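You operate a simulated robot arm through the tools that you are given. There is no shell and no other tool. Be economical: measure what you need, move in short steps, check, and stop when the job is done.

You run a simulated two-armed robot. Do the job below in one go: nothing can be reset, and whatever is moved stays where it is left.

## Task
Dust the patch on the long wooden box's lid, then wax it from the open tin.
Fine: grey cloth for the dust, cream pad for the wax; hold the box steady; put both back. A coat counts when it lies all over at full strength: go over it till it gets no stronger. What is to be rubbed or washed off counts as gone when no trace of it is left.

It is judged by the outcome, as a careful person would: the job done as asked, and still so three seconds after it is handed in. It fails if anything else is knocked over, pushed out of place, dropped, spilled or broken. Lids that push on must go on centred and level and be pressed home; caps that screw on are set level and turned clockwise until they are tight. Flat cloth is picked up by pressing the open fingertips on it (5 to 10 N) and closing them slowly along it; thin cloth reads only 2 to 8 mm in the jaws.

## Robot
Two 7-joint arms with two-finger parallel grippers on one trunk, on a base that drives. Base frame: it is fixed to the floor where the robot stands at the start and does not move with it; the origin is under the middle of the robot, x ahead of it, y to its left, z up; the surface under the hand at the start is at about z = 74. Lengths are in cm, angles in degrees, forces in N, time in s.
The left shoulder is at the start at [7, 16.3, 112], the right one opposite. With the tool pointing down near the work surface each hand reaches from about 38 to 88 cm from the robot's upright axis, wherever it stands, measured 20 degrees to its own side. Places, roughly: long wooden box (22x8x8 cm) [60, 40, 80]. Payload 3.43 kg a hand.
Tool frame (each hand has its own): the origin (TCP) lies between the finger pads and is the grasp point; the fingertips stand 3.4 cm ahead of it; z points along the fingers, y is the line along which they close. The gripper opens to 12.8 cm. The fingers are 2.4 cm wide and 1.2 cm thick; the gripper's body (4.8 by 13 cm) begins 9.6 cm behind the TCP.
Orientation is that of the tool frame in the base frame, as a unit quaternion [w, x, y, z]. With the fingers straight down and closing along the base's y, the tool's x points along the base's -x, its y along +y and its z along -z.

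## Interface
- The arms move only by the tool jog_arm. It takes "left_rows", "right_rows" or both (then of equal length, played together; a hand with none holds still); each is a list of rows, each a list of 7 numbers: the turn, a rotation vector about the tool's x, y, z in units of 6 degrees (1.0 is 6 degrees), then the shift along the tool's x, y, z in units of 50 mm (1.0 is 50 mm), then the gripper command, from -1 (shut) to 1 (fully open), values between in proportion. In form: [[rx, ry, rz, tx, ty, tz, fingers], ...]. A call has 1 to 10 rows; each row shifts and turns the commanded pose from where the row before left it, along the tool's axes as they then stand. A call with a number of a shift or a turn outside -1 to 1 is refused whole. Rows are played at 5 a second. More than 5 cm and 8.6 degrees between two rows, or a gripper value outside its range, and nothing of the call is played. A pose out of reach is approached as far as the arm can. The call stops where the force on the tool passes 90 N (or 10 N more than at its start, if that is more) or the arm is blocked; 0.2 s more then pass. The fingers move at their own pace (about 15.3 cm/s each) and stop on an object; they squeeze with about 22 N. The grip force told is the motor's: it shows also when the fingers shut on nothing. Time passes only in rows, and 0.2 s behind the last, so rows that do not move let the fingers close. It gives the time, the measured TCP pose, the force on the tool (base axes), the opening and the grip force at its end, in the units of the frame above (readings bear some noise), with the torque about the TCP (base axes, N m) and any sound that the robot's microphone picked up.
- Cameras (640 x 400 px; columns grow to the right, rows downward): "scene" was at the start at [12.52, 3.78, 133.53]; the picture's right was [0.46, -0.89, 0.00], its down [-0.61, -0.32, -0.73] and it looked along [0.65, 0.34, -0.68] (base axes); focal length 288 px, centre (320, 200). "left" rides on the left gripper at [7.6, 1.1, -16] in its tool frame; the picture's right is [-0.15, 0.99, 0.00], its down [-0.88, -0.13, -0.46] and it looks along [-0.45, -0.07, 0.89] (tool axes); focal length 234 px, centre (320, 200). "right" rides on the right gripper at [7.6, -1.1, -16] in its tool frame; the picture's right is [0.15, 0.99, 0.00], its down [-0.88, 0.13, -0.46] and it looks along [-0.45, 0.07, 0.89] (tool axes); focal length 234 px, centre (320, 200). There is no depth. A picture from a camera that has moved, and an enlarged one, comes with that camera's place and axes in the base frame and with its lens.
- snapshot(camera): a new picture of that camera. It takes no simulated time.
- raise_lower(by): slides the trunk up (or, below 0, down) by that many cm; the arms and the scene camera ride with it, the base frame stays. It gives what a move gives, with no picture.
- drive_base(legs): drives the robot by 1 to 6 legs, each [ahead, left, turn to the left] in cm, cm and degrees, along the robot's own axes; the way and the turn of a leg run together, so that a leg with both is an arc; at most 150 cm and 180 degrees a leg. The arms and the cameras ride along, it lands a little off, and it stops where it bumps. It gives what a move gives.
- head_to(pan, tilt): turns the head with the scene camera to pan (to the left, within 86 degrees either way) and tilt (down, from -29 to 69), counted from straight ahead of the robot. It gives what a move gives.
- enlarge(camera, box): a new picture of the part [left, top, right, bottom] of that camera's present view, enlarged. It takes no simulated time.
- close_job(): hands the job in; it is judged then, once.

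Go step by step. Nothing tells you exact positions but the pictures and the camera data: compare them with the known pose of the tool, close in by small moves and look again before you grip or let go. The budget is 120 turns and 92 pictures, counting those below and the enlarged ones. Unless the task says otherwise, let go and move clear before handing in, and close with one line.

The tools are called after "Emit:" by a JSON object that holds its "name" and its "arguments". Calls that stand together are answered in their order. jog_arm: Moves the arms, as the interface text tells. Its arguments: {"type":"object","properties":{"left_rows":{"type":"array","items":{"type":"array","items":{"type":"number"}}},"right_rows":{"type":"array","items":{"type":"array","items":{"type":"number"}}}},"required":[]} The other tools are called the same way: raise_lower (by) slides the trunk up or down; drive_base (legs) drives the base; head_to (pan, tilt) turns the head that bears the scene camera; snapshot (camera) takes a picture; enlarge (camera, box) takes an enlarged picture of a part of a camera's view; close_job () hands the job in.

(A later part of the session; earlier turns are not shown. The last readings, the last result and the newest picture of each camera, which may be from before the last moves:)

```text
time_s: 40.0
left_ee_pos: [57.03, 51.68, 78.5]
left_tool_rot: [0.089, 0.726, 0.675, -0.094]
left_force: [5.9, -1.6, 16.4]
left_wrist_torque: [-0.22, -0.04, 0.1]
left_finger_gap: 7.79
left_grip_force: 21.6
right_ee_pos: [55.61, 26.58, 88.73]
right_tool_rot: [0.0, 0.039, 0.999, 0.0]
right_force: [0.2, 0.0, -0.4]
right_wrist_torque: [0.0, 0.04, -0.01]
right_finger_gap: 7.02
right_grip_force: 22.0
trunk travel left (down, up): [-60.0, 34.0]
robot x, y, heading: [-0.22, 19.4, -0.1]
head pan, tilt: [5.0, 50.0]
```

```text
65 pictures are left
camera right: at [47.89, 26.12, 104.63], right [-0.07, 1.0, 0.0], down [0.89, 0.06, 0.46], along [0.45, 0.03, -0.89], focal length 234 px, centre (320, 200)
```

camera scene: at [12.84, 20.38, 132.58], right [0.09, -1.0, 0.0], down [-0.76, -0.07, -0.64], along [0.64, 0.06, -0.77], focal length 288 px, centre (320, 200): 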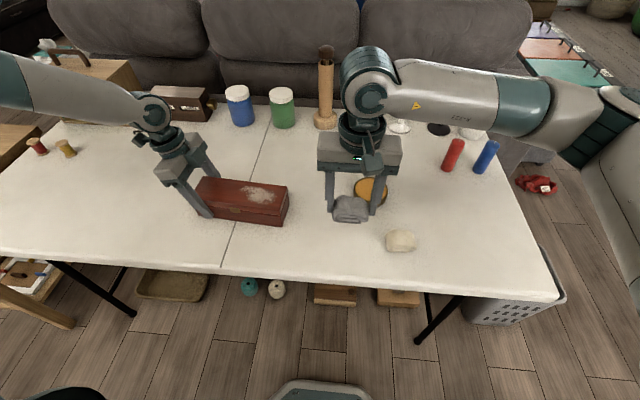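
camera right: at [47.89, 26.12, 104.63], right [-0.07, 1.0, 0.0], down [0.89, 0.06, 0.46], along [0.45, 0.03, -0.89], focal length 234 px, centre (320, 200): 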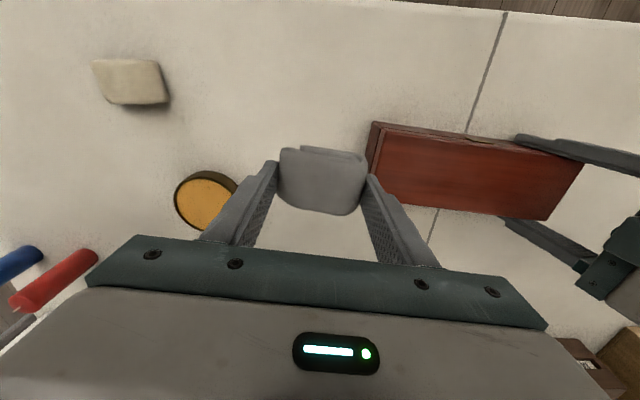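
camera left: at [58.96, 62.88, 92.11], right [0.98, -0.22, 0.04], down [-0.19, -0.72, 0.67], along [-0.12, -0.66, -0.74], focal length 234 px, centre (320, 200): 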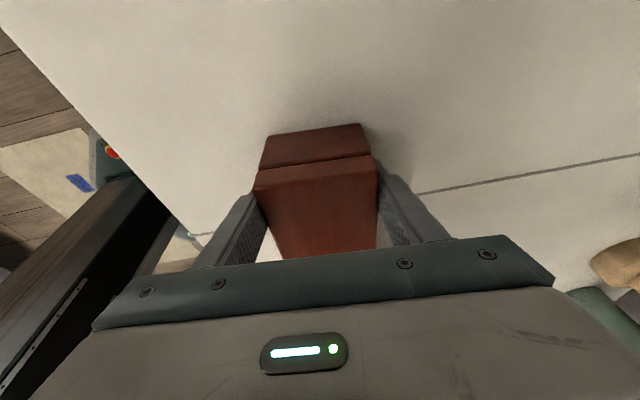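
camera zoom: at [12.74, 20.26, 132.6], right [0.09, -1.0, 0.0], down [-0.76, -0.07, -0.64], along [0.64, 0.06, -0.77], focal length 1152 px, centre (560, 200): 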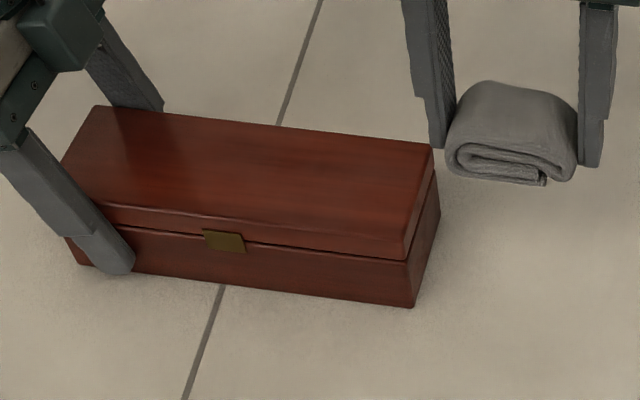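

The lid is clean from both views. The grey cloth goes back to its spot at [48.4, 17.5].

Emit:
{"name": "jog_arm", "arguments": {"right_rows": [[0, 0, -0.75, 0.1, -0.12, 0, -1], [0, 0, 0, 0.3, -0.36, 0, -1], [0, 0, 0, 0.38, -0.47, 0, -1], [0, 0, 0, 0.38, -0.47, 0, -1], [0, 0, 0, 0.22, -0.27, 0, -1], [0, 0, 0, 0.1, -0.12, 0.2, -1], [0, 0, 0, 0, 0, 0.6, -1], [0, 0, 0, 0, 0, 0.6, -1], [0, 0, 0, 0, 0, 0.4, -1], [0, 0, 0, 0, 0, 0, -1]]}}

Emit:
{"name": "enlarge", "arguments": {"camera": "scene", "box": [280, 170, 440, 290]}}

```text
time_s: 42.2
left_ee_pos: [56.91, 51.7, 78.64]
left_tool_rot: [0.089, 0.727, 0.675, -0.095]
left_force: [3.6, -1.0, 17.3]
left_wrist_torque: [0.19, 0.0, 0.12]
left_finger_gap: 7.77
left_grip_force: 22.3
right_ee_pos: [48.35, 17.48, 79.75]
right_tool_rot: [0.0, -0.002, 1.0, 0.001]
right_force: [-0.6, 0.7, 0.0]
right_wrist_torque: [0.0, 0.03, 0.0]
right_finger_gap: 6.99
right_grip_force: 21.8
trunk travel left (down, up): [-60.0, 34.0]
robot x, y, heading: [-0.2, 19.92, 0.1]
head pan, tilt: [5.0, 50.0]
```

```text
3.33 times, centred on (360, 230) of scene
camera zoom: at [12.71, 20.26, 132.6], right [0.09, -1.0, 0.0], down [-0.76, -0.07, -0.64], along [0.64, 0.06, -0.77], focal length 960 px, centre (187, 100)
```

zoom: 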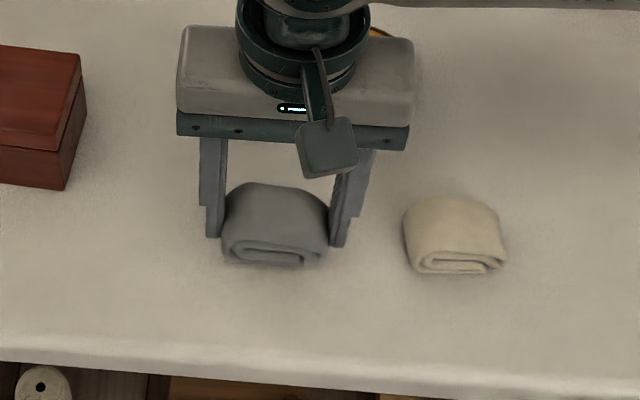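

Emit:
{"name": "jog_arm", "arguments": {"right_rows": [[0, 0, 0, 0, 0, 0.15, -1], [0, 0, 0, 0, 0, 0.1, -1], [0, 0, 0, 0, 0, 0.06, -1], [0, 0, 0, 0, 0, 0, -1]]}}

```text
time_s: 43.2
left_ee_pos: [57.11, 51.65, 78.62]
left_tool_rot: [0.089, 0.727, 0.674, -0.094]
left_force: [2.4, -1.0, 15.5]
left_wrist_torque: [0.12, 0.04, 0.19]
left_finger_gap: 7.8
left_grip_force: 22.2
right_ee_pos: [48.45, 17.44, 78.19]
right_tool_rot: [0.0, 0.0, 1.0, -0.001]
right_force: [-0.6, -0.5, -0.2]
right_wrist_torque: [0.02, 0.01, 0.01]
right_finger_gap: 7.01
right_grip_force: 21.7
trunk travel left (down, up): [-60.0, 34.0]
robot x, y, heading: [-0.19, 20.11, 0.1]
head pan, tilt: [5.0, 50.0]
```

Emit:
{"name": "jog_arm", "arguments": {"right_rows": [[0, 0, 0, 0, 0, 0.05, -1], [0, 0, 0, 0, 0, 0.03, -1], [0, 0, 0, 0, 0, 0, -1]]}}

```text
time_s: 44.0
left_ee_pos: [57.09, 51.76, 78.54]
left_tool_rot: [0.089, 0.727, 0.675, -0.095]
left_force: [-0.1, -1.5, 14.9]
left_wrist_torque: [0.05, 0.02, 0.25]
left_finger_gap: 7.76
left_grip_force: 21.5
right_ee_pos: [48.28, 17.69, 77.97]
right_tool_rot: [0.0, -0.001, 1.0, 0.0]
right_force: [1.5, 1.2, -1.2]
right_wrist_torque: [-0.02, 0.01, 0.01]
right_finger_gap: 6.95
right_grip_force: 22.1
trunk travel left (down, up): [-60.0, 34.0]
robot x, y, heading: [0.04, 19.35, 0.1]
head pan, tilt: [5.0, 50.0]
```

Emit:
{"name": "jog_arm", "arguments": {"right_rows": [[0, 0, 0, 0, 0, 0.03, -1], [0, 0, 0, 0, 0, 0, -1]]}}

Emit:
{"name": "enlarge", "arguments": {"camera": "scene", "box": [280, 170, 440, 290]}}

```text
time_s: 44.6
left_ee_pos: [57.17, 51.63, 78.7]
left_tool_rot: [0.09, 0.726, 0.675, -0.095]
left_force: [0.9, -1.2, 13.9]
left_wrist_torque: [0.02, 0.05, 0.21]
left_finger_gap: 7.76
left_grip_force: 22.0
right_ee_pos: [48.4, 17.62, 77.75]
right_tool_rot: [0.0, -0.001, 1.0, 0.0]
right_force: [-0.3, -0.5, -0.2]
right_wrist_torque: [0.01, 0.0, 0.01]
right_finger_gap: 7.02
right_grip_force: 21.8
trunk travel left (down, up): [-60.0, 34.0]
robot x, y, heading: [-0.05, 19.71, 0.2]
head pan, tilt: [5.0, 50.0]
```

```text
3.33 times, centred on (360, 230) of scene
camera zoom: at [12.7, 20.27, 132.6], right [0.09, -1.0, 0.0], down [-0.76, -0.07, -0.64], along [0.64, 0.06, -0.77], focal length 960 px, centre (187, 100)
```

zoom: 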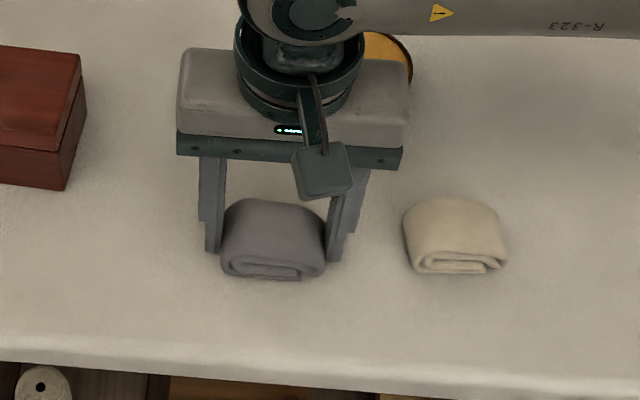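

The cloth is within a couple of millimetres of the table. I'll lower it a hair more, open gently and rise.

Emit:
{"name": "jog_arm", "arguments": {"right_rows": [[0, 0, 0, 0, 0, 0.03, -1], [0, 0, 0, 0, 0, 0, -1], [0, 0, 0, 0, 0, 0, 0.15], [0, 0, 0, 0, 0, 0, 0.25], [0, 0, 0, 0, 0, 0, 0.5], [0, 0, 0, 0, 0, 0, 0.5], [0, 0, 0, 0, 0, -0.5, 0.5], [0, 0, 0, 0, 0, -1, 0.5], [0, 0, 0, 0, 0, 0, 0.5]]}}

Emit:
{"name": "enlarge", "arguments": {"camera": "scene", "box": [280, 170, 440, 290]}}

```text
time_s: 46.6
left_ee_pos: [57.11, 51.65, 78.54]
left_tool_rot: [0.089, 0.727, 0.674, -0.094]
left_force: [-0.6, -1.7, 11.2]
left_wrist_torque: [0.08, 0.08, -0.01]
left_finger_gap: 7.78
left_grip_force: 21.9
right_ee_pos: [48.24, 17.58, 84.84]
right_tool_rot: [0.0, 0.0, 1.0, 0.0]
right_force: [0.3, -0.3, -0.8]
right_wrist_torque: [0.01, -0.05, 0.01]
right_finger_gap: 9.63
right_grip_force: 0.0
trunk travel left (down, up): [-60.0, 34.0]
robot x, y, heading: [0.07, 19.79, -0.1]
head pan, tilt: [5.0, 50.0]
```

```text
3.33 times, centred on (360, 230) of scene
camera zoom: at [12.71, 20.28, 132.6], right [0.09, -1.0, 0.0], down [-0.76, -0.07, -0.64], along [0.64, 0.06, -0.77], focal length 960 px, centre (187, 100)
```

zoom: 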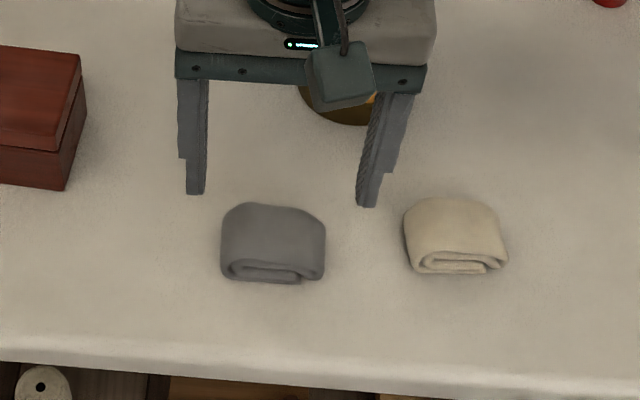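

The grey cloth is back in place. Next is the cream pad at about [50, 5].

Emit:
{"name": "jog_arm", "arguments": {"right_rows": [[0, 0, 0, -0.085, -0.625, 0, 0.5], [0, 0, 0, -0.085, -0.625, 0, 0.5], [0, 0, 0, -0.085, -0.625, 0, 0.5], [0, 0, 0, -0.085, -0.625, 0, 0.5], [0, 0, 0, 0, 0, 0.6, 0.5], [0, 0, 0, 0, 0, 0.6, 0.5], [0, 0, 0, 0, 0, 0, 0.5]]}}

Emit:
{"name": "enlarge", "arguments": {"camera": "scene", "box": [320, 170, 480, 290]}}

Emit:
{"name": "snapshot", "arguments": {"camera": "right"}}

```text
time_s: 48.2
left_ee_pos: [57.05, 51.73, 78.55]
left_tool_rot: [0.089, 0.727, 0.674, -0.095]
left_force: [-1.8, -0.8, 10.1]
left_wrist_torque: [0.16, 0.04, -0.01]
left_finger_gap: 7.77
left_grip_force: 21.7
right_ee_pos: [50.06, 5.15, 79.1]
right_tool_rot: [0.0, -0.002, 1.0, 0.0]
right_force: [0.6, 0.3, 0.2]
right_wrist_torque: [-0.01, -0.01, -0.01]
right_finger_gap: 9.6
right_grip_force: 0.2
trunk travel left (down, up): [-60.0, 34.0]
robot x, y, heading: [0.0, 19.61, -0.2]
head pan, tilt: [5.0, 50.0]
```

```text
3.33 times, centred on (400, 230) of scene
camera zoom: at [12.7, 20.29, 132.6], right [0.09, -1.0, 0.0], down [-0.76, -0.07, -0.64], along [0.64, 0.06, -0.77], focal length 960 px, centre (53, 100)
```

zoom: 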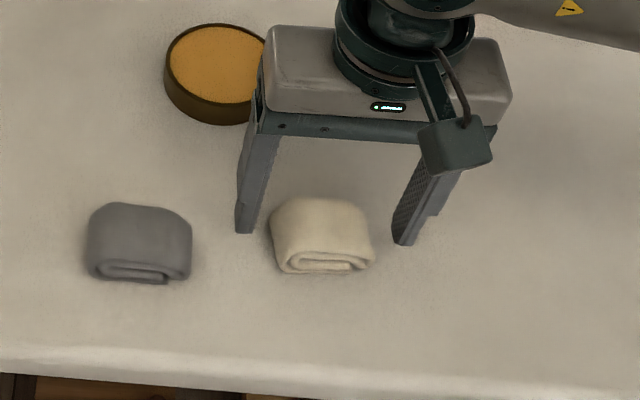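

```text
60 pictures are left
camera right: at [42.46, 3.99, 94.93], right [-0.15, 0.99, 0.0], down [0.88, 0.13, 0.46], along [0.45, 0.07, -0.89], focal length 234 px, centre (320, 200)
```

right: 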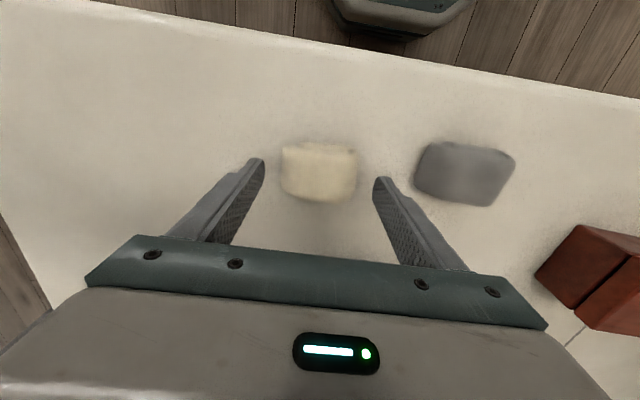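

The fingers are centred on the cream pad. I'll lower, close and lift slowly.

Emit:
{"name": "jog_arm", "arguments": {"right_rows": [[0, 0, 0, 0, 0, 0.12, 0.5], [0, 0, 0, 0, 0, 0.12, 0.4], [0, 0, 0, 0, 0, 0, 0.25], [0, 0, 0, 0, 0, 0, 0.1], [0, 0, 0, 0, 0, 0, -0.2], [0, 0, 0, 0, 0, 0, -1], [0, 0, 0, 0, 0, 0, -1], [0, 0, 0, 0, 0, 0, -1]]}}

Emit:
{"name": "jog_arm", "arguments": {"right_rows": [[0, 0, 0, 0, 0, -0.03, -1], [0, 0, 0, 0, 0, -0.04, -1], [0, 0, 0, 0, 0, -0.08, -1], [0, 0, 0, 0, 0, -0.15, -1], [0, 0, 0, 0, 0, -0.3, -1], [0, 0, 0, 0, 0, -0.4, -1], [0, 0, 0, 0, 0, -0.4, -1], [0, 0, 0, 0, 0, -0.3, -1], [0, 0, 0, 0, 0, -0.1, -1], [0, 0, 0, 0, 0, 0, -1]]}}

Emit:
{"name": "enlarge", "arguments": {"camera": "scene", "box": [300, 130, 460, 230]}}

```text
time_s: 50.0
left_ee_pos: [57.06, 51.71, 78.61]
left_tool_rot: [0.09, 0.727, 0.674, -0.095]
left_force: [-2.8, -0.1, 9.7]
left_wrist_torque: [0.08, 0.2, 0.0]
left_finger_gap: 7.78
left_grip_force: 22.4
right_ee_pos: [50.17, 4.97, 77.9]
right_tool_rot: [0.0, -0.001, 1.0, 0.0]
right_force: [-0.5, 1.4, 0.2]
right_wrist_torque: [-0.01, 0.01, 0.0]
right_finger_gap: 6.61
right_grip_force: 22.0
trunk travel left (down, up): [-60.0, 34.0]
robot x, y, heading: [0.19, 19.68, 0.1]
head pan, tilt: [5.0, 50.0]
```

```text
time_s: 52.2
left_ee_pos: [57.06, 51.74, 78.53]
left_tool_rot: [0.089, 0.727, 0.674, -0.095]
left_force: [-2.4, 0.2, 8.5]
left_wrist_torque: [0.01, 0.17, 0.0]
left_finger_gap: 7.78
left_grip_force: 22.0
right_ee_pos: [50.26, 5.13, 86.77]
right_tool_rot: [0.0, -0.001, 1.0, 0.0]
right_force: [-0.1, 0.1, 0.7]
right_wrist_torque: [0.0, 0.0, 0.0]
right_finger_gap: 6.61
right_grip_force: 22.1
trunk travel left (down, up): [-60.0, 34.0]
robot x, y, heading: [-0.22, 19.54, 0.1]
head pan, tilt: [5.0, 50.0]
```

```text
4.00 times, centred on (380, 180) of scene
camera zoom: at [12.72, 20.31, 132.6], right [0.09, -1.0, 0.0], down [-0.76, -0.07, -0.64], along [0.64, 0.06, -0.77], focal length 1152 px, centre (80, 280)
```

zoom: 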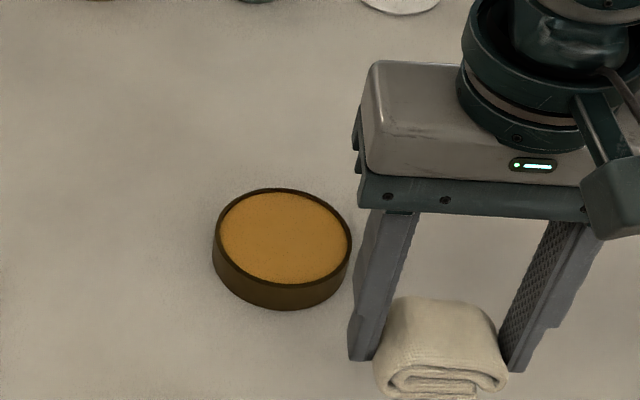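

The pad is held. The tin's rim centre is at about [64.3, 11.5], rim near z=76.5; I'll carry the pad above it.

Emit:
{"name": "jog_arm", "arguments": {"right_rows": [[0, 0, 0, -0.226, 0.102, 0, -1], [0, 0, 0, -0.451, 0.205, 0, -1], [0, 0, 0, -0.564, 0.256, 0, -1], [0, 0, 0, -0.564, 0.256, 0, -1], [0, 0, 0, -0.564, 0.256, 0, -1], [0, 0, 0, -0.31, 0.141, 0.1, -1], [0, 0, 0, -0.141, 0.064, 0.3, -1], [0, 0, 0, 0, 0, 0.3, -1], [0, 0, 0, 0, 0, 0.2, -1], [0, 0, 0, 0, 0, 0, -1]]}}

Emit:
{"name": "enlarge", "arguments": {"camera": "scene", "box": [300, 130, 460, 230]}}

Emit:
{"name": "snapshot", "arguments": {"camera": "right"}}

```text
time_s: 54.5
left_ee_pos: [57.08, 51.61, 78.54]
left_tool_rot: [0.089, 0.727, 0.674, -0.095]
left_force: [-1.9, 0.4, 9.2]
left_wrist_torque: [0.01, 0.24, -0.04]
left_finger_gap: 7.78
left_grip_force: 22.0
right_ee_pos: [64.11, 11.55, 82.36]
right_tool_rot: [0.0, -0.002, 1.0, 0.0]
right_force: [0.3, -0.1, 0.1]
right_wrist_torque: [-0.01, 0.0, 0.0]
right_finger_gap: 6.55
right_grip_force: 21.7
trunk travel left (down, up): [-60.0, 34.0]
robot x, y, heading: [-0.21, 19.49, -0.1]
head pan, tilt: [5.0, 50.0]
```

```text
4.00 times, centred on (380, 180) of scene
camera zoom: at [12.73, 20.31, 132.6], right [0.09, -1.0, 0.0], down [-0.76, -0.07, -0.64], along [0.64, 0.06, -0.77], focal length 1152 px, centre (80, 280)
```

zoom: 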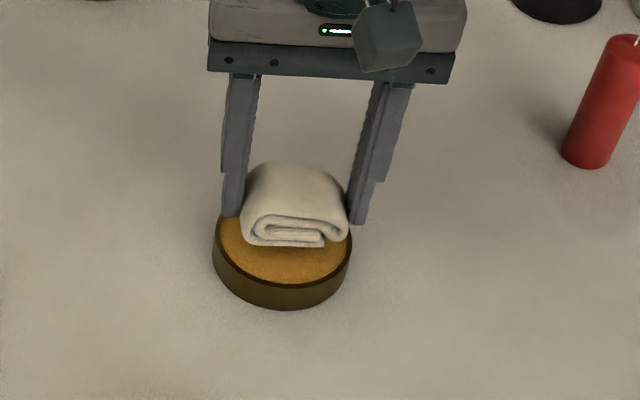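

```text
57 pictures are left
camera right: at [56.49, 10.4, 98.28], right [-0.15, 0.99, 0.0], down [0.88, 0.13, 0.46], along [0.45, 0.07, -0.89], focal length 234 px, centre (320, 200)
```

right: 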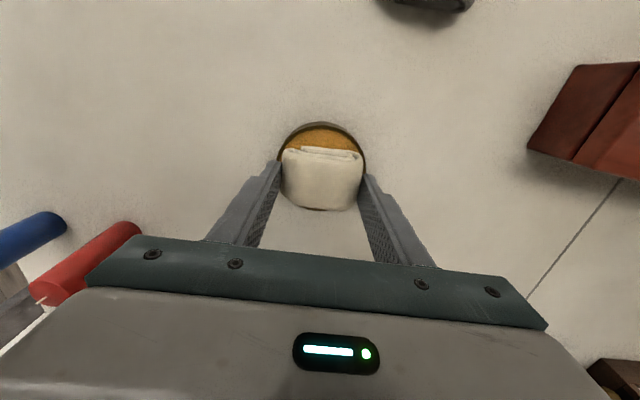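

The pad is over the wax, nearly centred. I'll nudge left 2 mm and lower gently to contact.

Emit:
{"name": "jog_arm", "arguments": {"right_rows": [[0, 0, 0, 0, 0.04, 0.15, -1], [0, 0, 0, 0, 0, 0.12, -1], [0, 0, 0, 0, 0, 0.06, -1], [0, 0, 0, 0, 0, 0, -1]]}}

Emit:
{"name": "jog_arm", "arguments": {"right_rows": [[0, 0, 0, 0, 0, 0.05, -1], [0, 0, 0, 0, 0, 0, -1]]}}

Emit:
{"name": "enlarge", "arguments": {"camera": "scene", "box": [300, 130, 460, 230]}}

```text
time_s: 55.5
left_ee_pos: [57.09, 51.72, 78.51]
left_tool_rot: [0.089, 0.727, 0.674, -0.095]
left_force: [-2.8, -0.8, 10.6]
left_wrist_torque: [0.03, 0.2, -0.02]
left_finger_gap: 7.8
left_grip_force: 22.4
right_ee_pos: [64.11, 11.69, 80.65]
right_tool_rot: [0.0, -0.001, 1.0, 0.0]
right_force: [0.4, -0.3, -0.9]
right_wrist_torque: [0.01, 0.01, -0.01]
right_finger_gap: 6.55
right_grip_force: 22.1
trunk travel left (down, up): [-60.0, 34.0]
robot x, y, heading: [0.26, 19.66, -0.0]
head pan, tilt: [5.0, 50.0]
```

```text
time_s: 56.0
left_ee_pos: [57.2, 51.7, 78.48]
left_tool_rot: [0.09, 0.727, 0.674, -0.095]
left_force: [-1.1, -0.2, 9.2]
left_wrist_torque: [0.04, 0.15, 0.05]
left_finger_gap: 7.76
left_grip_force: 22.0
right_ee_pos: [64.18, 11.78, 80.57]
right_tool_rot: [0.001, -0.001, 1.0, 0.0]
right_force: [0.1, 0.6, -0.5]
right_wrist_torque: [0.0, -0.02, -0.03]
right_finger_gap: 6.54
right_grip_force: 22.0
trunk travel left (down, up): [-60.0, 34.0]
robot x, y, heading: [0.15, 19.46, 0.1]
head pan, tilt: [5.0, 50.0]
```

```text
4.00 times, centred on (380, 180) of scene
camera zoom: at [12.73, 20.31, 132.6], right [0.09, -1.0, 0.0], down [-0.76, -0.07, -0.64], along [0.64, 0.06, -0.77], focal length 1152 px, centre (80, 280)
```

zoom: 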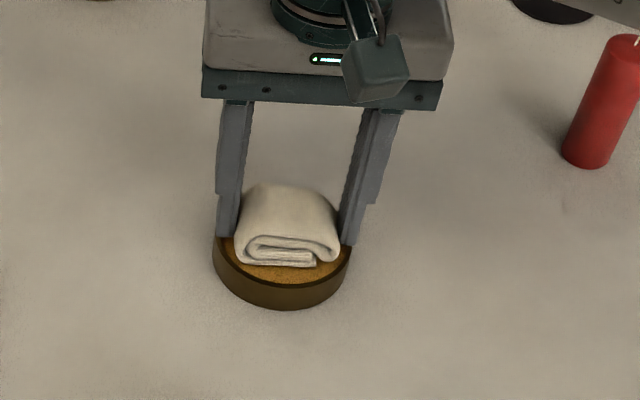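

Emit:
{"name": "jog_arm", "arguments": {"right_rows": [[0, 0, 0, 0, 0.06, 0.03, -1], [0, 0, 0, 0, 0, 0.03, -1], [0, 0, 0, 0, 0, 0, -1]]}}

Emit:
{"name": "jog_arm", "arguments": {"right_rows": [[0, 0, 0, 0, 0, 0.03, -1], [0, 0, 0, 0, 0, 0, -1]]}}

```text
time_s: 56.9
left_ee_pos: [57.12, 51.65, 78.59]
left_tool_rot: [0.089, 0.726, 0.675, -0.094]
left_force: [-1.6, -0.2, 9.3]
left_wrist_torque: [-0.03, 0.15, 0.05]
left_finger_gap: 7.79
left_grip_force: 21.5
right_ee_pos: [64.22, 12.08, 80.13]
right_tool_rot: [0.0, -0.001, 1.0, 0.0]
right_force: [-0.5, 0.2, 0.3]
right_wrist_torque: [0.02, 0.02, -0.04]
right_finger_gap: 6.51
right_grip_force: 22.1
trunk travel left (down, up): [-60.0, 34.0]
robot x, y, heading: [0.48, 19.76, 0.0]
head pan, tilt: [5.0, 50.0]
```

```text
time_s: 57.5
left_ee_pos: [57.0, 51.73, 78.65]
left_tool_rot: [0.09, 0.727, 0.674, -0.095]
left_force: [1.5, -0.9, 5.9]
left_wrist_torque: [0.09, 0.22, 0.11]
left_finger_gap: 7.77
left_grip_force: 22.2
right_ee_pos: [64.33, 12.05, 80.17]
right_tool_rot: [0.001, -0.001, 1.0, -0.001]
right_force: [0.5, -1.3, 9.5]
right_wrist_torque: [-0.09, 0.04, 0.06]
right_finger_gap: 6.51
right_grip_force: 22.0
trunk travel left (down, up): [-60.0, 34.0]
robot x, y, heading: [0.0, 19.62, 0.1]
head pan, tilt: [5.0, 50.0]
```

Contact at about 10 N on the wax. I'll dwell briefly with a tiny movement, then lift.

Emit:
{"name": "jog_arm", "arguments": {"right_rows": [[0, 0, 0, 0.04, 0, 0, -1], [0, 0, 0, -0.04, 0, 0, -1], [0, 0, 0, -0.04, 0, 0, -1], [0, 0, 0, 0.04, 0, 0, -1], [0, 0, 0, 0, 0, 0, -1], [0, 0, 0, 0, 0, -0.06, -1], [0, 0, 0, 0, 0, -0.2, -1], [0, 0, 0, 0, 0, -0.5, -1], [0, 0, 0, 0, 0, -0.6, -1], [0, 0, 0, 0, 0, -0.6, -1]]}}

Emit:
{"name": "enlarge", "arguments": {"camera": "scene", "box": [300, 110, 460, 230]}}

```text
time_s: 59.6
left_ee_pos: [57.07, 51.68, 78.61]
left_tool_rot: [0.089, 0.727, 0.675, -0.095]
left_force: [-2.6, 2.0, 9.5]
left_wrist_torque: [-0.22, 0.52, -0.1]
left_finger_gap: 7.79
left_grip_force: 22.4
right_ee_pos: [64.02, 12.04, 89.64]
right_tool_rot: [0.001, -0.001, 1.0, -0.001]
right_force: [0.0, 0.4, 0.3]
right_wrist_torque: [0.01, -0.02, -0.01]
right_finger_gap: 6.55
right_grip_force: 22.3
trunk travel left (down, up): [-60.0, 34.0]
robot x, y, heading: [0.03, 19.77, 0.1]
head pan, tilt: [5.0, 50.0]
```

```text
3.33 times, centred on (380, 170) of scene
camera zoom: at [12.72, 20.35, 132.6], right [0.09, -1.0, 0.0], down [-0.76, -0.07, -0.64], along [0.64, 0.06, -0.77], focal length 960 px, centre (120, 300)
```

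zoom: 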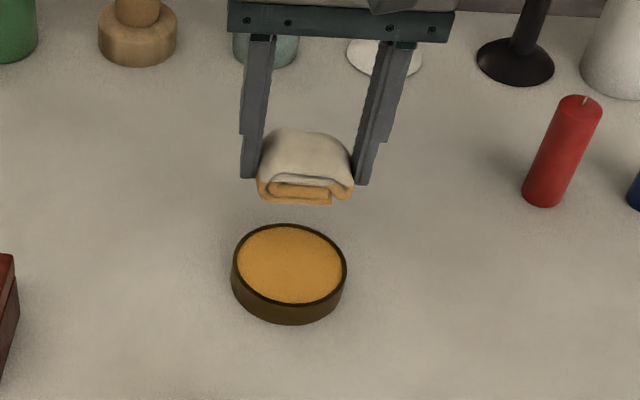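

The pad has picked up wax on its underside and the tin hasn't moved. I'll carry it over to the lid patch.

Emit:
{"name": "jog_arm", "arguments": {"right_rows": [[0, 0, 0, 0.089, 0.325, 0, -1], [0, 0, 0, 0.178, 0.65, 0, -1], [0, 0, 0, 0.237, 0.867, 0, -1], [0, 0, 0, 0.237, 0.867, 0, -1], [0, 0, 0, 0.237, 0.867, 0, -1], [0, 0, 0, 0.237, 0.867, 0, -1], [0, 0, 0.35, 0.178, 0.65, 0, -1], [0, 0, 0.4, 0.089, 0.325, 0, -1], [0, 0, 0, 0, 0, 0.4, -1], [0, 0, 0, 0, 0, 0.3, -1]]}}

Emit:
{"name": "jog_arm", "arguments": {"right_rows": [[0, 0, 0, 0, 0, 0.1, -1], [0, 0, 0, 0, 0, 0.08, -1], [0, 0, 0, 0, 0, 0, -1]]}}

Emit:
{"name": "enlarge", "arguments": {"camera": "scene", "box": [160, 110, 400, 260]}}

```text
time_s: 61.9
left_ee_pos: [57.1, 51.72, 78.53]
left_tool_rot: [0.09, 0.727, 0.675, -0.095]
left_force: [0.7, 0.4, 8.3]
left_wrist_torque: [0.02, 0.23, -0.19]
left_finger_gap: 7.78
left_grip_force: 22.0
right_ee_pos: [56.74, 39.18, 86.21]
right_tool_rot: [0.001, 0.039, 0.999, 0.0]
right_force: [-1.4, -0.2, -0.4]
right_wrist_torque: [-0.01, 0.0, -0.03]
right_finger_gap: 6.49
right_grip_force: 22.3
trunk travel left (down, up): [-60.0, 34.0]
robot x, y, heading: [0.19, 19.63, 0.1]
head pan, tilt: [5.0, 50.0]
```

```text
time_s: 62.6
left_ee_pos: [57.13, 51.61, 78.52]
left_tool_rot: [0.089, 0.727, 0.675, -0.095]
left_force: [-0.9, -0.1, 9.6]
left_wrist_torque: [-0.18, 0.15, -0.06]
left_finger_gap: 7.8
left_grip_force: 21.8
right_ee_pos: [56.6, 39.22, 85.23]
right_tool_rot: [0.0, 0.039, 0.999, 0.0]
right_force: [-0.2, 0.2, 0.0]
right_wrist_torque: [0.0, 0.0, 0.02]
right_finger_gap: 6.53
right_grip_force: 22.3
trunk travel left (down, up): [-60.0, 34.0]
robot x, y, heading: [0.51, 20.05, 0.3]
head pan, tilt: [5.0, 50.0]
```

```text
2.67 times, centred on (280, 185) of scene
camera zoom: at [12.74, 20.33, 132.6], right [0.09, -1.0, 0.0], down [-0.76, -0.07, -0.64], along [0.64, 0.06, -0.77], focal length 768 px, centre (427, 240)
```

zoom: 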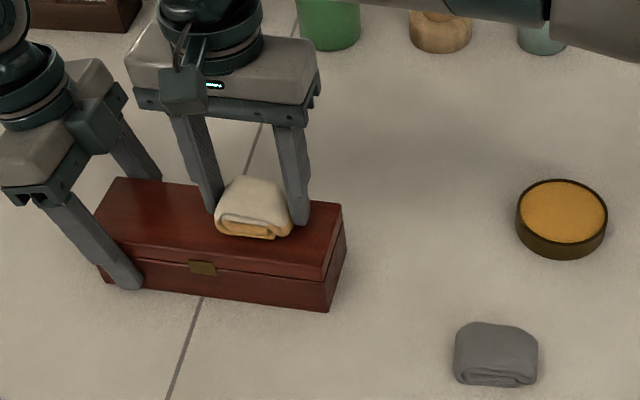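

Emit:
{"name": "jog_arm", "arguments": {"right_rows": [[0, 0, 0, 0, 0, 0.1, -1], [0, 0, 0, 0, 0, 0.04, -1], [0, 0, 0, 0, 0, 0, -1]]}}

Emit:
{"name": "jog_arm", "arguments": {"right_rows": [[0, 0, 0, 0, 0, 0.03, -1], [0, 0, 0, 0, 0, 0, -1]]}}

```text
time_s: 63.5
left_ee_pos: [57.17, 51.65, 78.53]
left_tool_rot: [0.09, 0.727, 0.674, -0.095]
left_force: [3.6, -0.3, 5.6]
left_wrist_torque: [-0.23, 0.24, 0.03]
left_finger_gap: 7.78
left_grip_force: 21.5
right_ee_pos: [56.65, 39.17, 84.7]
right_tool_rot: [0.0, 0.038, 0.999, 0.001]
right_force: [-0.1, 0.0, 6.8]
right_wrist_torque: [-0.04, 0.05, 0.02]
right_finger_gap: 6.5
right_grip_force: 21.7
trunk travel left (down, up): [-60.0, 34.0]
robot x, y, heading: [-0.16, 19.56, 0.2]
head pan, tilt: [5.0, 50.0]
```

```text
time_s: 64.0
left_ee_pos: [57.14, 51.77, 78.6]
left_tool_rot: [0.088, 0.727, 0.675, -0.094]
left_force: [7.9, -1.7, -6.1]
left_wrist_torque: [-0.21, 0.17, 0.81]
left_finger_gap: 7.79
left_grip_force: 21.8
right_ee_pos: [56.68, 39.1, 84.75]
right_tool_rot: [0.002, 0.037, 0.999, 0.002]
right_force: [-2.8, 1.3, 31.0]
right_wrist_torque: [-0.04, 0.22, 0.05]
right_finger_gap: 6.53
right_grip_force: 21.9
trunk travel left (down, up): [-60.0, 34.0]
robot x, y, heading: [-0.12, 19.72, 0.5]
head pan, tilt: [5.0, 50.0]
```

Pressing 31 N, so I'll ease off slightly and rub the wax in over the patch.

Emit:
{"name": "jog_arm", "arguments": {"right_rows": [[0, 0, 0, 0, 0.2, -0.02, -1], [0, 0, 0, -0.2, 0.2, 0, -1], [0, 0, 0, 0, -0.4, 0, -1], [0, 0, 0, 0, -0.4, 0, -1], [0, 0, 0, 0.2, 0, 0, -1], [0, 0, 0, 0, 0.4, 0, -1], [0, 0, 0, 0, 0.4, 0, -1], [0, 0, 0, 0.2, 0, 0, -1], [0, 0, 0, 0, -0.4, 0, -1], [0, 0, 0, 0, -0.4, 0, -1]]}}

Emit:
{"name": "enlarge", "arguments": {"camera": "scene", "box": [180, 130, 340, 250]}}

```text
time_s: 66.2
left_ee_pos: [57.23, 51.63, 78.56]
left_tool_rot: [0.089, 0.727, 0.674, -0.096]
left_force: [-2.8, -1.8, 6.6]
left_wrist_torque: [0.75, -0.05, -0.07]
left_finger_gap: 7.8
left_grip_force: 22.0
right_ee_pos: [55.69, 37.0, 84.75]
right_tool_rot: [0.001, 0.038, 0.999, 0.0]
right_force: [1.1, -0.3, 3.7]
right_wrist_torque: [-0.06, -0.1, 0.05]
right_finger_gap: 6.5
right_grip_force: 22.1
trunk travel left (down, up): [-60.0, 34.0]
robot x, y, heading: [0.08, 19.94, -0.1]
head pan, tilt: [5.0, 50.0]
```

```text
3.33 times, centred on (260, 190) of scene
camera zoom: at [12.73, 20.3, 132.6], right [0.09, -1.0, 0.0], down [-0.76, -0.07, -0.64], along [0.64, 0.06, -0.77], focal length 960 px, centre (520, 233)
```

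zoom: 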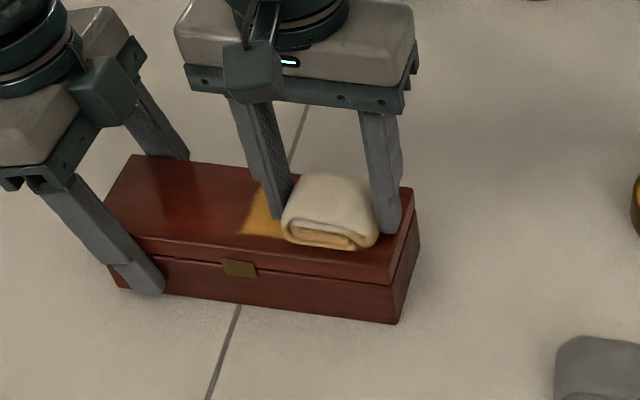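

Wax is going on. I'll make another full pass with a bit more pressure, then lift and inspect.

Emit:
{"name": "jog_arm", "arguments": {"right_rows": [[0, 0, 0, 0, 0.4, 0.02, -1], [0, 0, 0, 0, 0.4, 0, -1], [0, 0, 0, -0.2, 0, 0, -1], [0, 0, 0, 0, -0.4, 0, -1], [0, 0, 0, 0, -0.4, 0, -1], [0, 0, 0, -0.2, 0, 0, -1], [0, 0, 0, 0, 0.4, 0, -1], [0, 0, 0, 0, 0.4, 0, -1], [0, 0, 0, 0.2, -0.2, 0, -1], [0, 0, 0, 0, -0.2, 0, -1]]}}

Emit:
{"name": "jog_arm", "arguments": {"right_rows": [[0, 0, 0, 0, 0, -0.1, -1], [0, 0, 0, 0, 0, -0.3, -1], [0, 0, 0, 0, -0.2, -0.3, -1], [0, 0, 0, 0, -0.5, 0, -1], [0, 0, 0, 0, -0.7, 0, -1], [0, 0, 0, 0, -0.7, 0, -1], [0, 0, 0, 0, -0.4, 0, -1], [0, 0, 0, 0, 0, 0, -1]]}}

Emit:
{"name": "enlarge", "arguments": {"camera": "scene", "box": [180, 150, 340, 250]}}

Emit:
{"name": "enlarge", "arguments": {"camera": "right", "box": [320, 90, 640, 290]}}

```text
time_s: 68.5
left_ee_pos: [57.01, 51.69, 78.57]
left_tool_rot: [0.09, 0.726, 0.675, -0.095]
left_force: [2.1, -8.6, -6.3]
left_wrist_torque: [0.73, 0.19, 0.0]
left_finger_gap: 7.81
left_grip_force: 21.9
right_ee_pos: [56.47, 39.61, 84.56]
right_tool_rot: [0.0, 0.036, 0.999, 0.003]
right_force: [2.3, 14.5, 28.1]
right_wrist_torque: [0.41, -0.09, -0.01]
right_finger_gap: 6.51
right_grip_force: 21.4
trunk travel left (down, up): [-60.0, 34.0]
robot x, y, heading: [0.18, 20.09, 0.1]
head pan, tilt: [5.0, 50.0]
```

```text
time_s: 70.2
left_ee_pos: [57.19, 51.6, 78.55]
left_tool_rot: [0.09, 0.726, 0.675, -0.095]
left_force: [0.9, 0.4, 8.8]
left_wrist_torque: [0.56, 0.04, 0.05]
left_finger_gap: 7.78
left_grip_force: 22.1
right_ee_pos: [55.64, 26.55, 88.28]
right_tool_rot: [0.0, 0.039, 0.999, 0.0]
right_force: [0.0, 0.0, 0.3]
right_wrist_torque: [0.0, 0.03, 0.0]
right_finger_gap: 6.48
right_grip_force: 22.3
trunk travel left (down, up): [-60.0, 34.0]
robot x, y, heading: [-0.24, 19.77, 0.3]
head pan, tilt: [5.0, 50.0]
```

```text
4.00 times, centred on (260, 200) of scene
camera zoom: at [12.77, 20.33, 132.6], right [0.09, -1.0, 0.0], down [-0.76, -0.07, -0.64], along [0.64, 0.06, -0.77], focal length 1152 px, centre (560, 200)
```

zoom: 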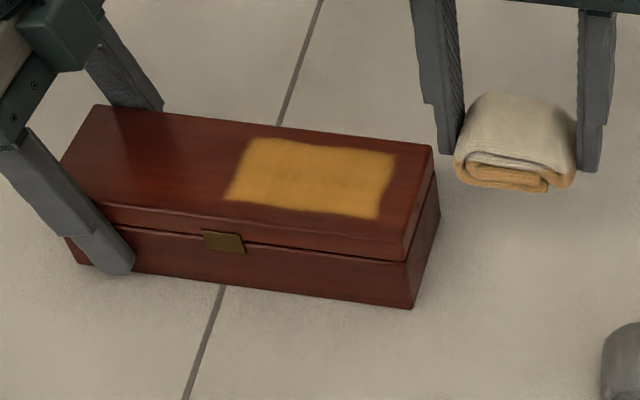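

```text
2.00 times, centred on (480, 190) of right
camera zoom: at [47.96, 26.0, 104.12], right [-0.07, 1.0, 0.0], down [0.89, 0.06, 0.46], along [0.45, 0.03, -0.89], focal length 468 px, centre (0, 220)
```

zoom: 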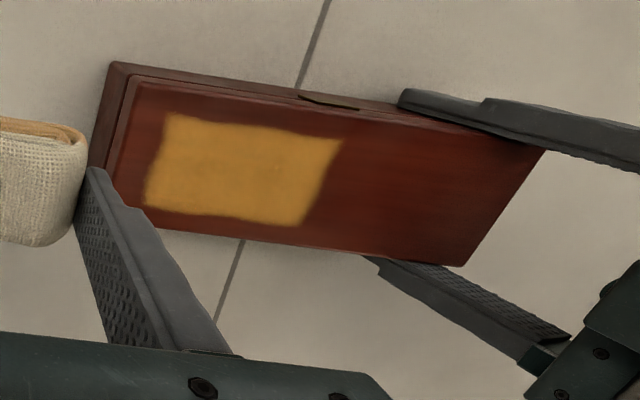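

The coat covers the whole former patch (patch about 238–381 by 147–214 px, coat 225–396 by 138–218). To be sure it's at full strength, I'll take more wax and go over it again.

Emit:
{"name": "jog_arm", "arguments": {"right_rows": [[0, 0, -0.75, 0, 0, 0, -1], [0, 0, 0, -0.17, -0.29, 0, -1], [0, 0, 0, -0.31, -0.52, 0, -1], [0, 0, 0, -0.41, -0.7, 0, -1], [0, 0, 0, -0.41, -0.7, 0, -1], [0, 0, 0, -0.27, -0.46, 0, -1], [0, 0, 0, -0.14, -0.23, 0.2, -1], [0, 0, 0, 0, 0, 0.5, -1], [0, 0, 0, 0, 0, 0.5, -1], [0, 0, 0, 0, 0, 0.2, -1]]}}

Emit:
{"name": "enlarge", "arguments": {"camera": "scene", "box": [300, 130, 460, 230]}}

```text
time_s: 72.5
left_ee_pos: [57.17, 51.77, 78.53]
left_tool_rot: [0.089, 0.727, 0.674, -0.095]
left_force: [2.0, 0.2, 11.0]
left_wrist_torque: [0.09, 0.05, 0.15]
left_finger_gap: 7.79
left_grip_force: 21.8
right_ee_pos: [64.19, 12.12, 81.03]
right_tool_rot: [0.0, -0.001, 1.0, -0.001]
right_force: [0.6, 0.8, 0.1]
right_wrist_torque: [0.02, -0.01, 0.01]
right_finger_gap: 6.5
right_grip_force: 22.4
trunk travel left (down, up): [-60.0, 34.0]
robot x, y, heading: [-0.02, 19.84, 0.3]
head pan, tilt: [5.0, 50.0]
```

```text
4.00 times, centred on (380, 180) of scene
camera zoom: at [12.76, 20.32, 132.6], right [0.09, -1.0, 0.0], down [-0.76, -0.07, -0.64], along [0.64, 0.06, -0.77], focal length 1152 px, centre (80, 280)
```

zoom: 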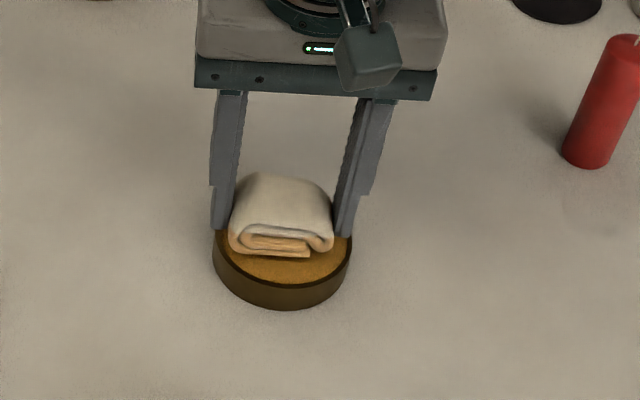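

Emit:
{"name": "jog_arm", "arguments": {"right_rows": [[0, 0, 0, 0, 0, 0.1, -1], [0, 0, 0, 0, 0, 0.05, -1], [0, 0, 0, 0, 0, 0, -1]]}}

Emit:
{"name": "jog_arm", "arguments": {"right_rows": [[0, 0, 0, 0, 0, 0.03, -1], [0, 0, 0, 0, 0, 0, -1]]}}

```text
time_s: 73.2
left_ee_pos: [57.13, 51.77, 78.68]
left_tool_rot: [0.089, 0.727, 0.674, -0.095]
left_force: [2.8, 1.0, 11.2]
left_wrist_torque: [-0.1, 0.14, 0.16]
left_finger_gap: 7.76
left_grip_force: 21.4
right_ee_pos: [64.15, 12.19, 80.43]
right_tool_rot: [-0.001, -0.001, 1.0, 0.001]
right_force: [0.0, 0.2, -0.3]
right_wrist_torque: [0.01, -0.03, 0.02]
right_finger_gap: 6.5
right_grip_force: 21.9
trunk travel left (down, up): [-60.0, 34.0]
robot x, y, heading: [-0.01, 19.46, -0.1]
head pan, tilt: [5.0, 50.0]
```

```text
time_s: 73.8
left_ee_pos: [57.05, 51.67, 78.48]
left_tool_rot: [0.088, 0.727, 0.675, -0.095]
left_force: [1.5, 0.5, 9.8]
left_wrist_torque: [-0.12, 0.16, 0.13]
left_finger_gap: 7.79
left_grip_force: 21.9
right_ee_pos: [64.22, 12.04, 80.13]
right_tool_rot: [-0.001, 0.0, 1.0, 0.0]
right_force: [-0.4, -0.2, -0.1]
right_wrist_torque: [0.02, 0.04, -0.02]
right_finger_gap: 6.51
right_grip_force: 22.4
trunk travel left (down, up): [-60.0, 34.0]
robot x, y, heading: [0.14, 19.76, 0.2]
head pan, tilt: [5.0, 50.0]
```

Emit:
{"name": "jog_arm", "arguments": {"right_rows": [[0, 0, 0, 0, 0, 0.03, -1], [0, 0, 0, 0, 0, 0, -1]]}}

Emit:
{"name": "jog_arm", "arguments": {"right_rows": [[0, 0, 0, 0, 0, 0.015, -1], [0, 0, 0, 0, 0, 0, -1]]}}

```text
time_s: 74.5
left_ee_pos: [57.14, 51.78, 78.59]
left_tool_rot: [0.09, 0.727, 0.674, -0.094]
left_force: [1.2, 1.0, 9.8]
left_wrist_torque: [-0.07, 0.09, 0.12]
left_finger_gap: 7.78
left_grip_force: 21.6
right_ee_pos: [64.28, 12.17, 79.9]
right_tool_rot: [0.0, 0.0, 1.0, 0.0]
right_force: [0.0, 0.0, -0.4]
right_wrist_torque: [0.0, 0.01, 0.01]
right_finger_gap: 6.52
right_grip_force: 22.2
trunk travel left (down, up): [-60.0, 34.0]
robot x, y, heading: [-0.04, 19.49, 0.1]
head pan, tilt: [5.0, 50.0]
```

```text
time_s: 75.0
left_ee_pos: [57.19, 51.68, 78.62]
left_tool_rot: [0.09, 0.726, 0.675, -0.095]
left_force: [3.2, 0.2, 5.6]
left_wrist_torque: [-0.14, 0.07, 0.13]
left_finger_gap: 7.81
left_grip_force: 22.1
right_ee_pos: [64.27, 12.28, 79.91]
right_tool_rot: [0.0, -0.001, 1.0, -0.001]
right_force: [0.1, -2.1, 8.8]
right_wrist_torque: [-0.02, -0.02, 0.02]
right_finger_gap: 6.53
right_grip_force: 22.2
trunk travel left (down, up): [-60.0, 34.0]
robot x, y, heading: [0.06, 19.55, -0.2]
head pan, tilt: [5.0, 50.0]
```

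Contact at 9 N. I'll lift and carry the pad back to the lid.

Emit:
{"name": "jog_arm", "arguments": {"right_rows": [[0, 0, 0, 0.03, 0, 0, -1], [0, 0, 0, -0.06, 0, 0, -1], [0, 0, 0, 0.03, 0, 0, -1], [0, 0, 0, 0, 0, -0.06, -1], [0, 0, 0, 0, 0, -0.2, -1], [0, 0, 0, 0, 0, -0.5, -1], [0, 0, 0, 0, 0, -0.6, -1], [0, 0, 0, 0, 0, -0.5, -1], [0, 0, 0, 0, 0, 0, -1]]}}

Emit:
{"name": "jog_arm", "arguments": {"right_rows": [[0, 0, 0, 0.089, 0.325, 0, -1], [0, 0, 0, 0.178, 0.65, 0, -1], [0, 0, 0, 0.237, 0.867, 0, -1], [0, 0, 0, 0.237, 0.867, 0, -1], [0, 0, 0, 0.237, 0.867, 0, -1], [0, 0, 0, 0.237, 0.867, 0, -1], [0, 0, 0.35, 0.178, 0.65, 0, -1], [0, 0, 0.4, 0.089, 0.325, 0, -1], [0, 0, 0, 0, 0, 0.4, -1], [0, 0, 0, 0, 0, 0.3, -1]]}}

Emit:
{"name": "jog_arm", "arguments": {"right_rows": [[0, 0, 0, 0, 0, 0.06, -1], [0, 0, 0, 0, 0, 0.04, -1], [0, 0, 0, 0, 0, 0, -1]]}}

```text
time_s: 77.0
left_ee_pos: [57.09, 51.68, 78.5]
left_tool_rot: [0.088, 0.727, 0.674, -0.096]
left_force: [-3.5, -0.2, 7.0]
left_wrist_torque: [0.11, 0.29, -0.09]
left_finger_gap: 7.76
left_grip_force: 22.3
right_ee_pos: [64.47, 12.32, 89.21]
right_tool_rot: [0.0, 0.0, 1.0, -0.001]
right_force: [-0.1, -1.0, -0.8]
right_wrist_torque: [0.02, -0.04, 0.02]
right_finger_gap: 6.49
right_grip_force: 22.1
trunk travel left (down, up): [-60.0, 34.0]
robot x, y, heading: [0.48, 19.78, 0.2]
head pan, tilt: [5.0, 50.0]
```

```text
time_s: 79.2
left_ee_pos: [57.2, 51.8, 78.53]
left_tool_rot: [0.09, 0.727, 0.674, -0.095]
left_force: [-1.1, -1.2, 7.3]
left_wrist_torque: [0.11, 0.2, -0.12]
left_finger_gap: 7.78
left_grip_force: 21.9
right_ee_pos: [56.96, 39.32, 85.36]
right_tool_rot: [0.0, 0.038, 0.999, 0.0]
right_force: [0.3, 0.4, -0.6]
right_wrist_torque: [0.01, -0.02, -0.01]
right_finger_gap: 6.49
right_grip_force: 21.6
trunk travel left (down, up): [-60.0, 34.0]
robot x, y, heading: [-0.24, 19.55, 0.3]
head pan, tilt: [5.0, 50.0]
```

```text
time_s: 80.0
left_ee_pos: [57.1, 51.63, 78.45]
left_tool_rot: [0.089, 0.727, 0.674, -0.096]
left_force: [-0.6, -1.1, 7.3]
left_wrist_torque: [-0.03, 0.16, -0.03]
left_finger_gap: 7.8
left_grip_force: 21.9
right_ee_pos: [56.98, 39.15, 85.12]
right_tool_rot: [0.0, 0.037, 0.999, 0.0]
right_force: [0.3, 0.4, -0.2]
right_wrist_torque: [-0.01, 0.01, 0.01]
right_finger_gap: 6.52
right_grip_force: 21.9
trunk travel left (down, up): [-60.0, 34.0]
robot x, y, heading: [-0.08, 19.7, 0.1]
head pan, tilt: [5.0, 50.0]
```

Emit:
{"name": "jog_arm", "arguments": {"right_rows": [[0, 0, 0, 0.06, 0, 0.08, -1], [0, 0, 0, 0, 0, 0.04, -1], [0, 0, 0, 0, 0, 0, -1]]}}

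Emit:
{"name": "jog_arm", "arguments": {"right_rows": [[0, 0, 0, 0, 0, 0.025, -1], [0, 0, 0, 0, 0, 0, -1]]}}

```text
time_s: 80.8
left_ee_pos: [57.03, 51.8, 78.48]
left_tool_rot: [0.089, 0.727, 0.674, -0.095]
left_force: [4.8, -1.9, -2.1]
left_wrist_torque: [-0.07, 0.28, 0.3]
left_finger_gap: 7.79
left_grip_force: 21.7
right_ee_pos: [56.62, 39.26, 84.63]
right_tool_rot: [0.001, 0.038, 0.999, 0.001]
right_force: [-1.8, 1.2, 16.9]
right_wrist_torque: [-0.08, 0.07, -0.01]
right_finger_gap: 6.51
right_grip_force: 22.0
trunk travel left (down, up): [-60.0, 34.0]
robot x, y, heading: [-0.28, 19.76, 0.0]
head pan, tilt: [5.0, 50.0]
```

```text
time_s: 81.5
left_ee_pos: [57.1, 51.78, 78.49]
left_tool_rot: [0.088, 0.727, 0.674, -0.094]
left_force: [7.4, -0.3, -11.1]
left_wrist_torque: [0.18, 0.23, 0.92]
left_finger_gap: 7.77
left_grip_force: 22.5
right_ee_pos: [56.71, 39.35, 84.52]
right_tool_rot: [0.001, 0.038, 0.999, 0.0]
right_force: [-4.9, -1.3, 30.9]
right_wrist_torque: [-0.11, 0.15, 0.0]
right_finger_gap: 6.48
right_grip_force: 21.5
trunk travel left (down, up): [-60.0, 34.0]
robot x, y, heading: [-0.2, 19.53, -0.0]
head pan, tilt: [5.0, 50.0]
```

Good pressure; I'll rub the full pattern twice.

Emit:
{"name": "jog_arm", "arguments": {"right_rows": [[0, 0, 0, 0, 0.2, -0.015, -1], [0, 0, 0, -0.2, 0.2, 0, -1], [0, 0, 0, 0, -0.4, 0, -1], [0, 0, 0, 0, -0.4, 0, -1], [0, 0, 0, 0.2, 0, 0, -1], [0, 0, 0, 0, 0.4, 0, -1], [0, 0, 0, 0, 0.4, 0, -1], [0, 0, 0, 0.22, 0, 0, -1], [0, 0, 0, 0, -0.4, 0, -1], [0, 0, 0, 0, -0.4, 0, -1]]}}

Emit:
{"name": "jog_arm", "arguments": {"right_rows": [[0, 0, 0, 0, 0.4, 0.015, -1], [0, 0, 0, 0, 0.4, 0, -1], [0, 0, 0, -0.22, 0, 0, -1], [0, 0, 0, 0, -0.4, 0, -1], [0, 0, 0, 0, -0.4, 0, -1], [0, 0, 0, -0.2, 0, 0, -1], [0, 0, 0, 0, 0.4, 0, -1], [0, 0, 0, 0, 0.4, 0, -1], [0, 0, 0, 0.2, -0.2, 0, -1], [0, 0, 0, 0, -0.2, 0, -1]]}}

Emit:
{"name": "jog_arm", "arguments": {"right_rows": [[0, 0, 0, 0, 0, -0.1, -1], [0, 0, 0, 0, 0, -0.3, -1], [0, 0, 0, 0, -0.2, -0.3, -1], [0, 0, 0, 0, -0.5, 0, -1], [0, 0, 0, 0, -0.7, 0, -1], [0, 0, 0, 0, -0.7, 0, -1], [0, 0, 0, 0, -0.4, 0, -1], [0, 0, 0, 0, 0, 0, -1]]}}

Emit:
{"name": "enlarge", "arguments": {"camera": "scene", "box": [180, 150, 340, 250]}}

Emit:
{"name": "enlarge", "arguments": {"camera": "right", "box": [320, 90, 640, 290]}}

```text
time_s: 83.7
left_ee_pos: [57.13, 51.69, 78.48]
left_tool_rot: [0.089, 0.727, 0.674, -0.095]
left_force: [0.5, -3.5, 6.5]
left_wrist_torque: [0.3, -0.01, -0.04]
left_finger_gap: 7.79
left_grip_force: 22.5
right_ee_pos: [55.39, 37.36, 84.54]
right_tool_rot: [0.0, 0.038, 0.999, -0.001]
right_force: [-0.4, 0.2, -0.6]
right_wrist_torque: [0.0, 0.0, -0.01]
right_finger_gap: 6.5
right_grip_force: 22.2
trunk travel left (down, up): [-60.0, 34.0]
robot x, y, heading: [-0.05, 19.73, 0.1]
head pan, tilt: [5.0, 50.0]
```

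```text
time_s: 85.8
left_ee_pos: [57.2, 51.79, 78.57]
left_tool_rot: [0.089, 0.727, 0.674, -0.095]
left_force: [0.7, 0.0, 7.5]
left_wrist_torque: [0.49, 0.01, -0.04]
left_finger_gap: 7.78
left_grip_force: 22.0
right_ee_pos: [56.74, 39.22, 84.54]
right_tool_rot: [0.0, 0.038, 0.999, 0.0]
right_force: [0.2, 0.3, -1.2]
right_wrist_torque: [-0.03, -0.01, 0.0]
right_finger_gap: 6.51
right_grip_force: 21.6
trunk travel left (down, up): [-60.0, 34.0]
robot x, y, heading: [0.07, 19.62, 0.5]
head pan, tilt: [5.0, 50.0]
```

```text
time_s: 87.7
left_ee_pos: [57.1, 51.71, 78.42]
left_tool_rot: [0.088, 0.727, 0.674, -0.096]
left_force: [-0.8, -0.2, 8.1]
left_wrist_torque: [0.53, -0.02, 0.1]
left_finger_gap: 7.79
left_grip_force: 21.8
right_ee_pos: [55.63, 26.8, 87.92]
right_tool_rot: [0.0, 0.038, 0.999, 0.0]
right_force: [1.0, -1.0, -0.3]
right_wrist_torque: [0.0, -0.01, -0.04]
right_finger_gap: 6.52
right_grip_force: 22.4
trunk travel left (down, up): [-60.0, 34.0]
robot x, y, heading: [0.42, 19.71, 0.3]
head pan, tilt: [5.0, 50.0]
```

```text
4.00 times, centred on (260, 200) of scene
camera zoom: at [12.76, 20.33, 132.6], right [0.09, -1.0, 0.0], down [-0.76, -0.07, -0.64], along [0.64, 0.06, -0.77], focal length 1152 px, centre (560, 200)
```

zoom: 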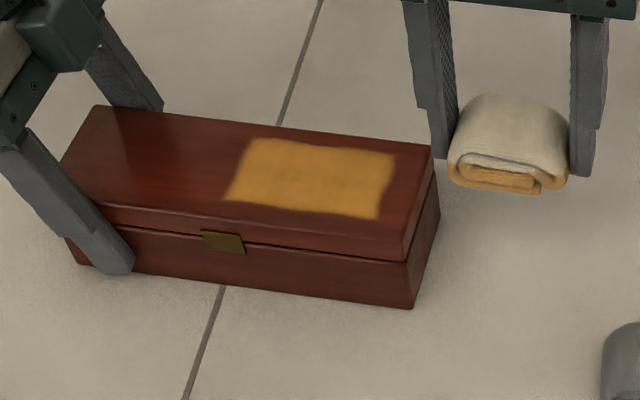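

```text
2.00 times, centred on (480, 190) of right
camera zoom: at [47.87, 26.35, 103.82], right [-0.07, 1.0, 0.0], down [0.89, 0.06, 0.46], along [0.45, 0.03, -0.89], focal length 468 px, centre (0, 220)
```

zoom: 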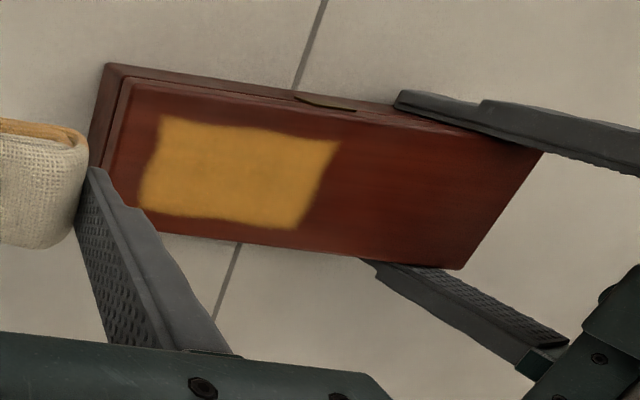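

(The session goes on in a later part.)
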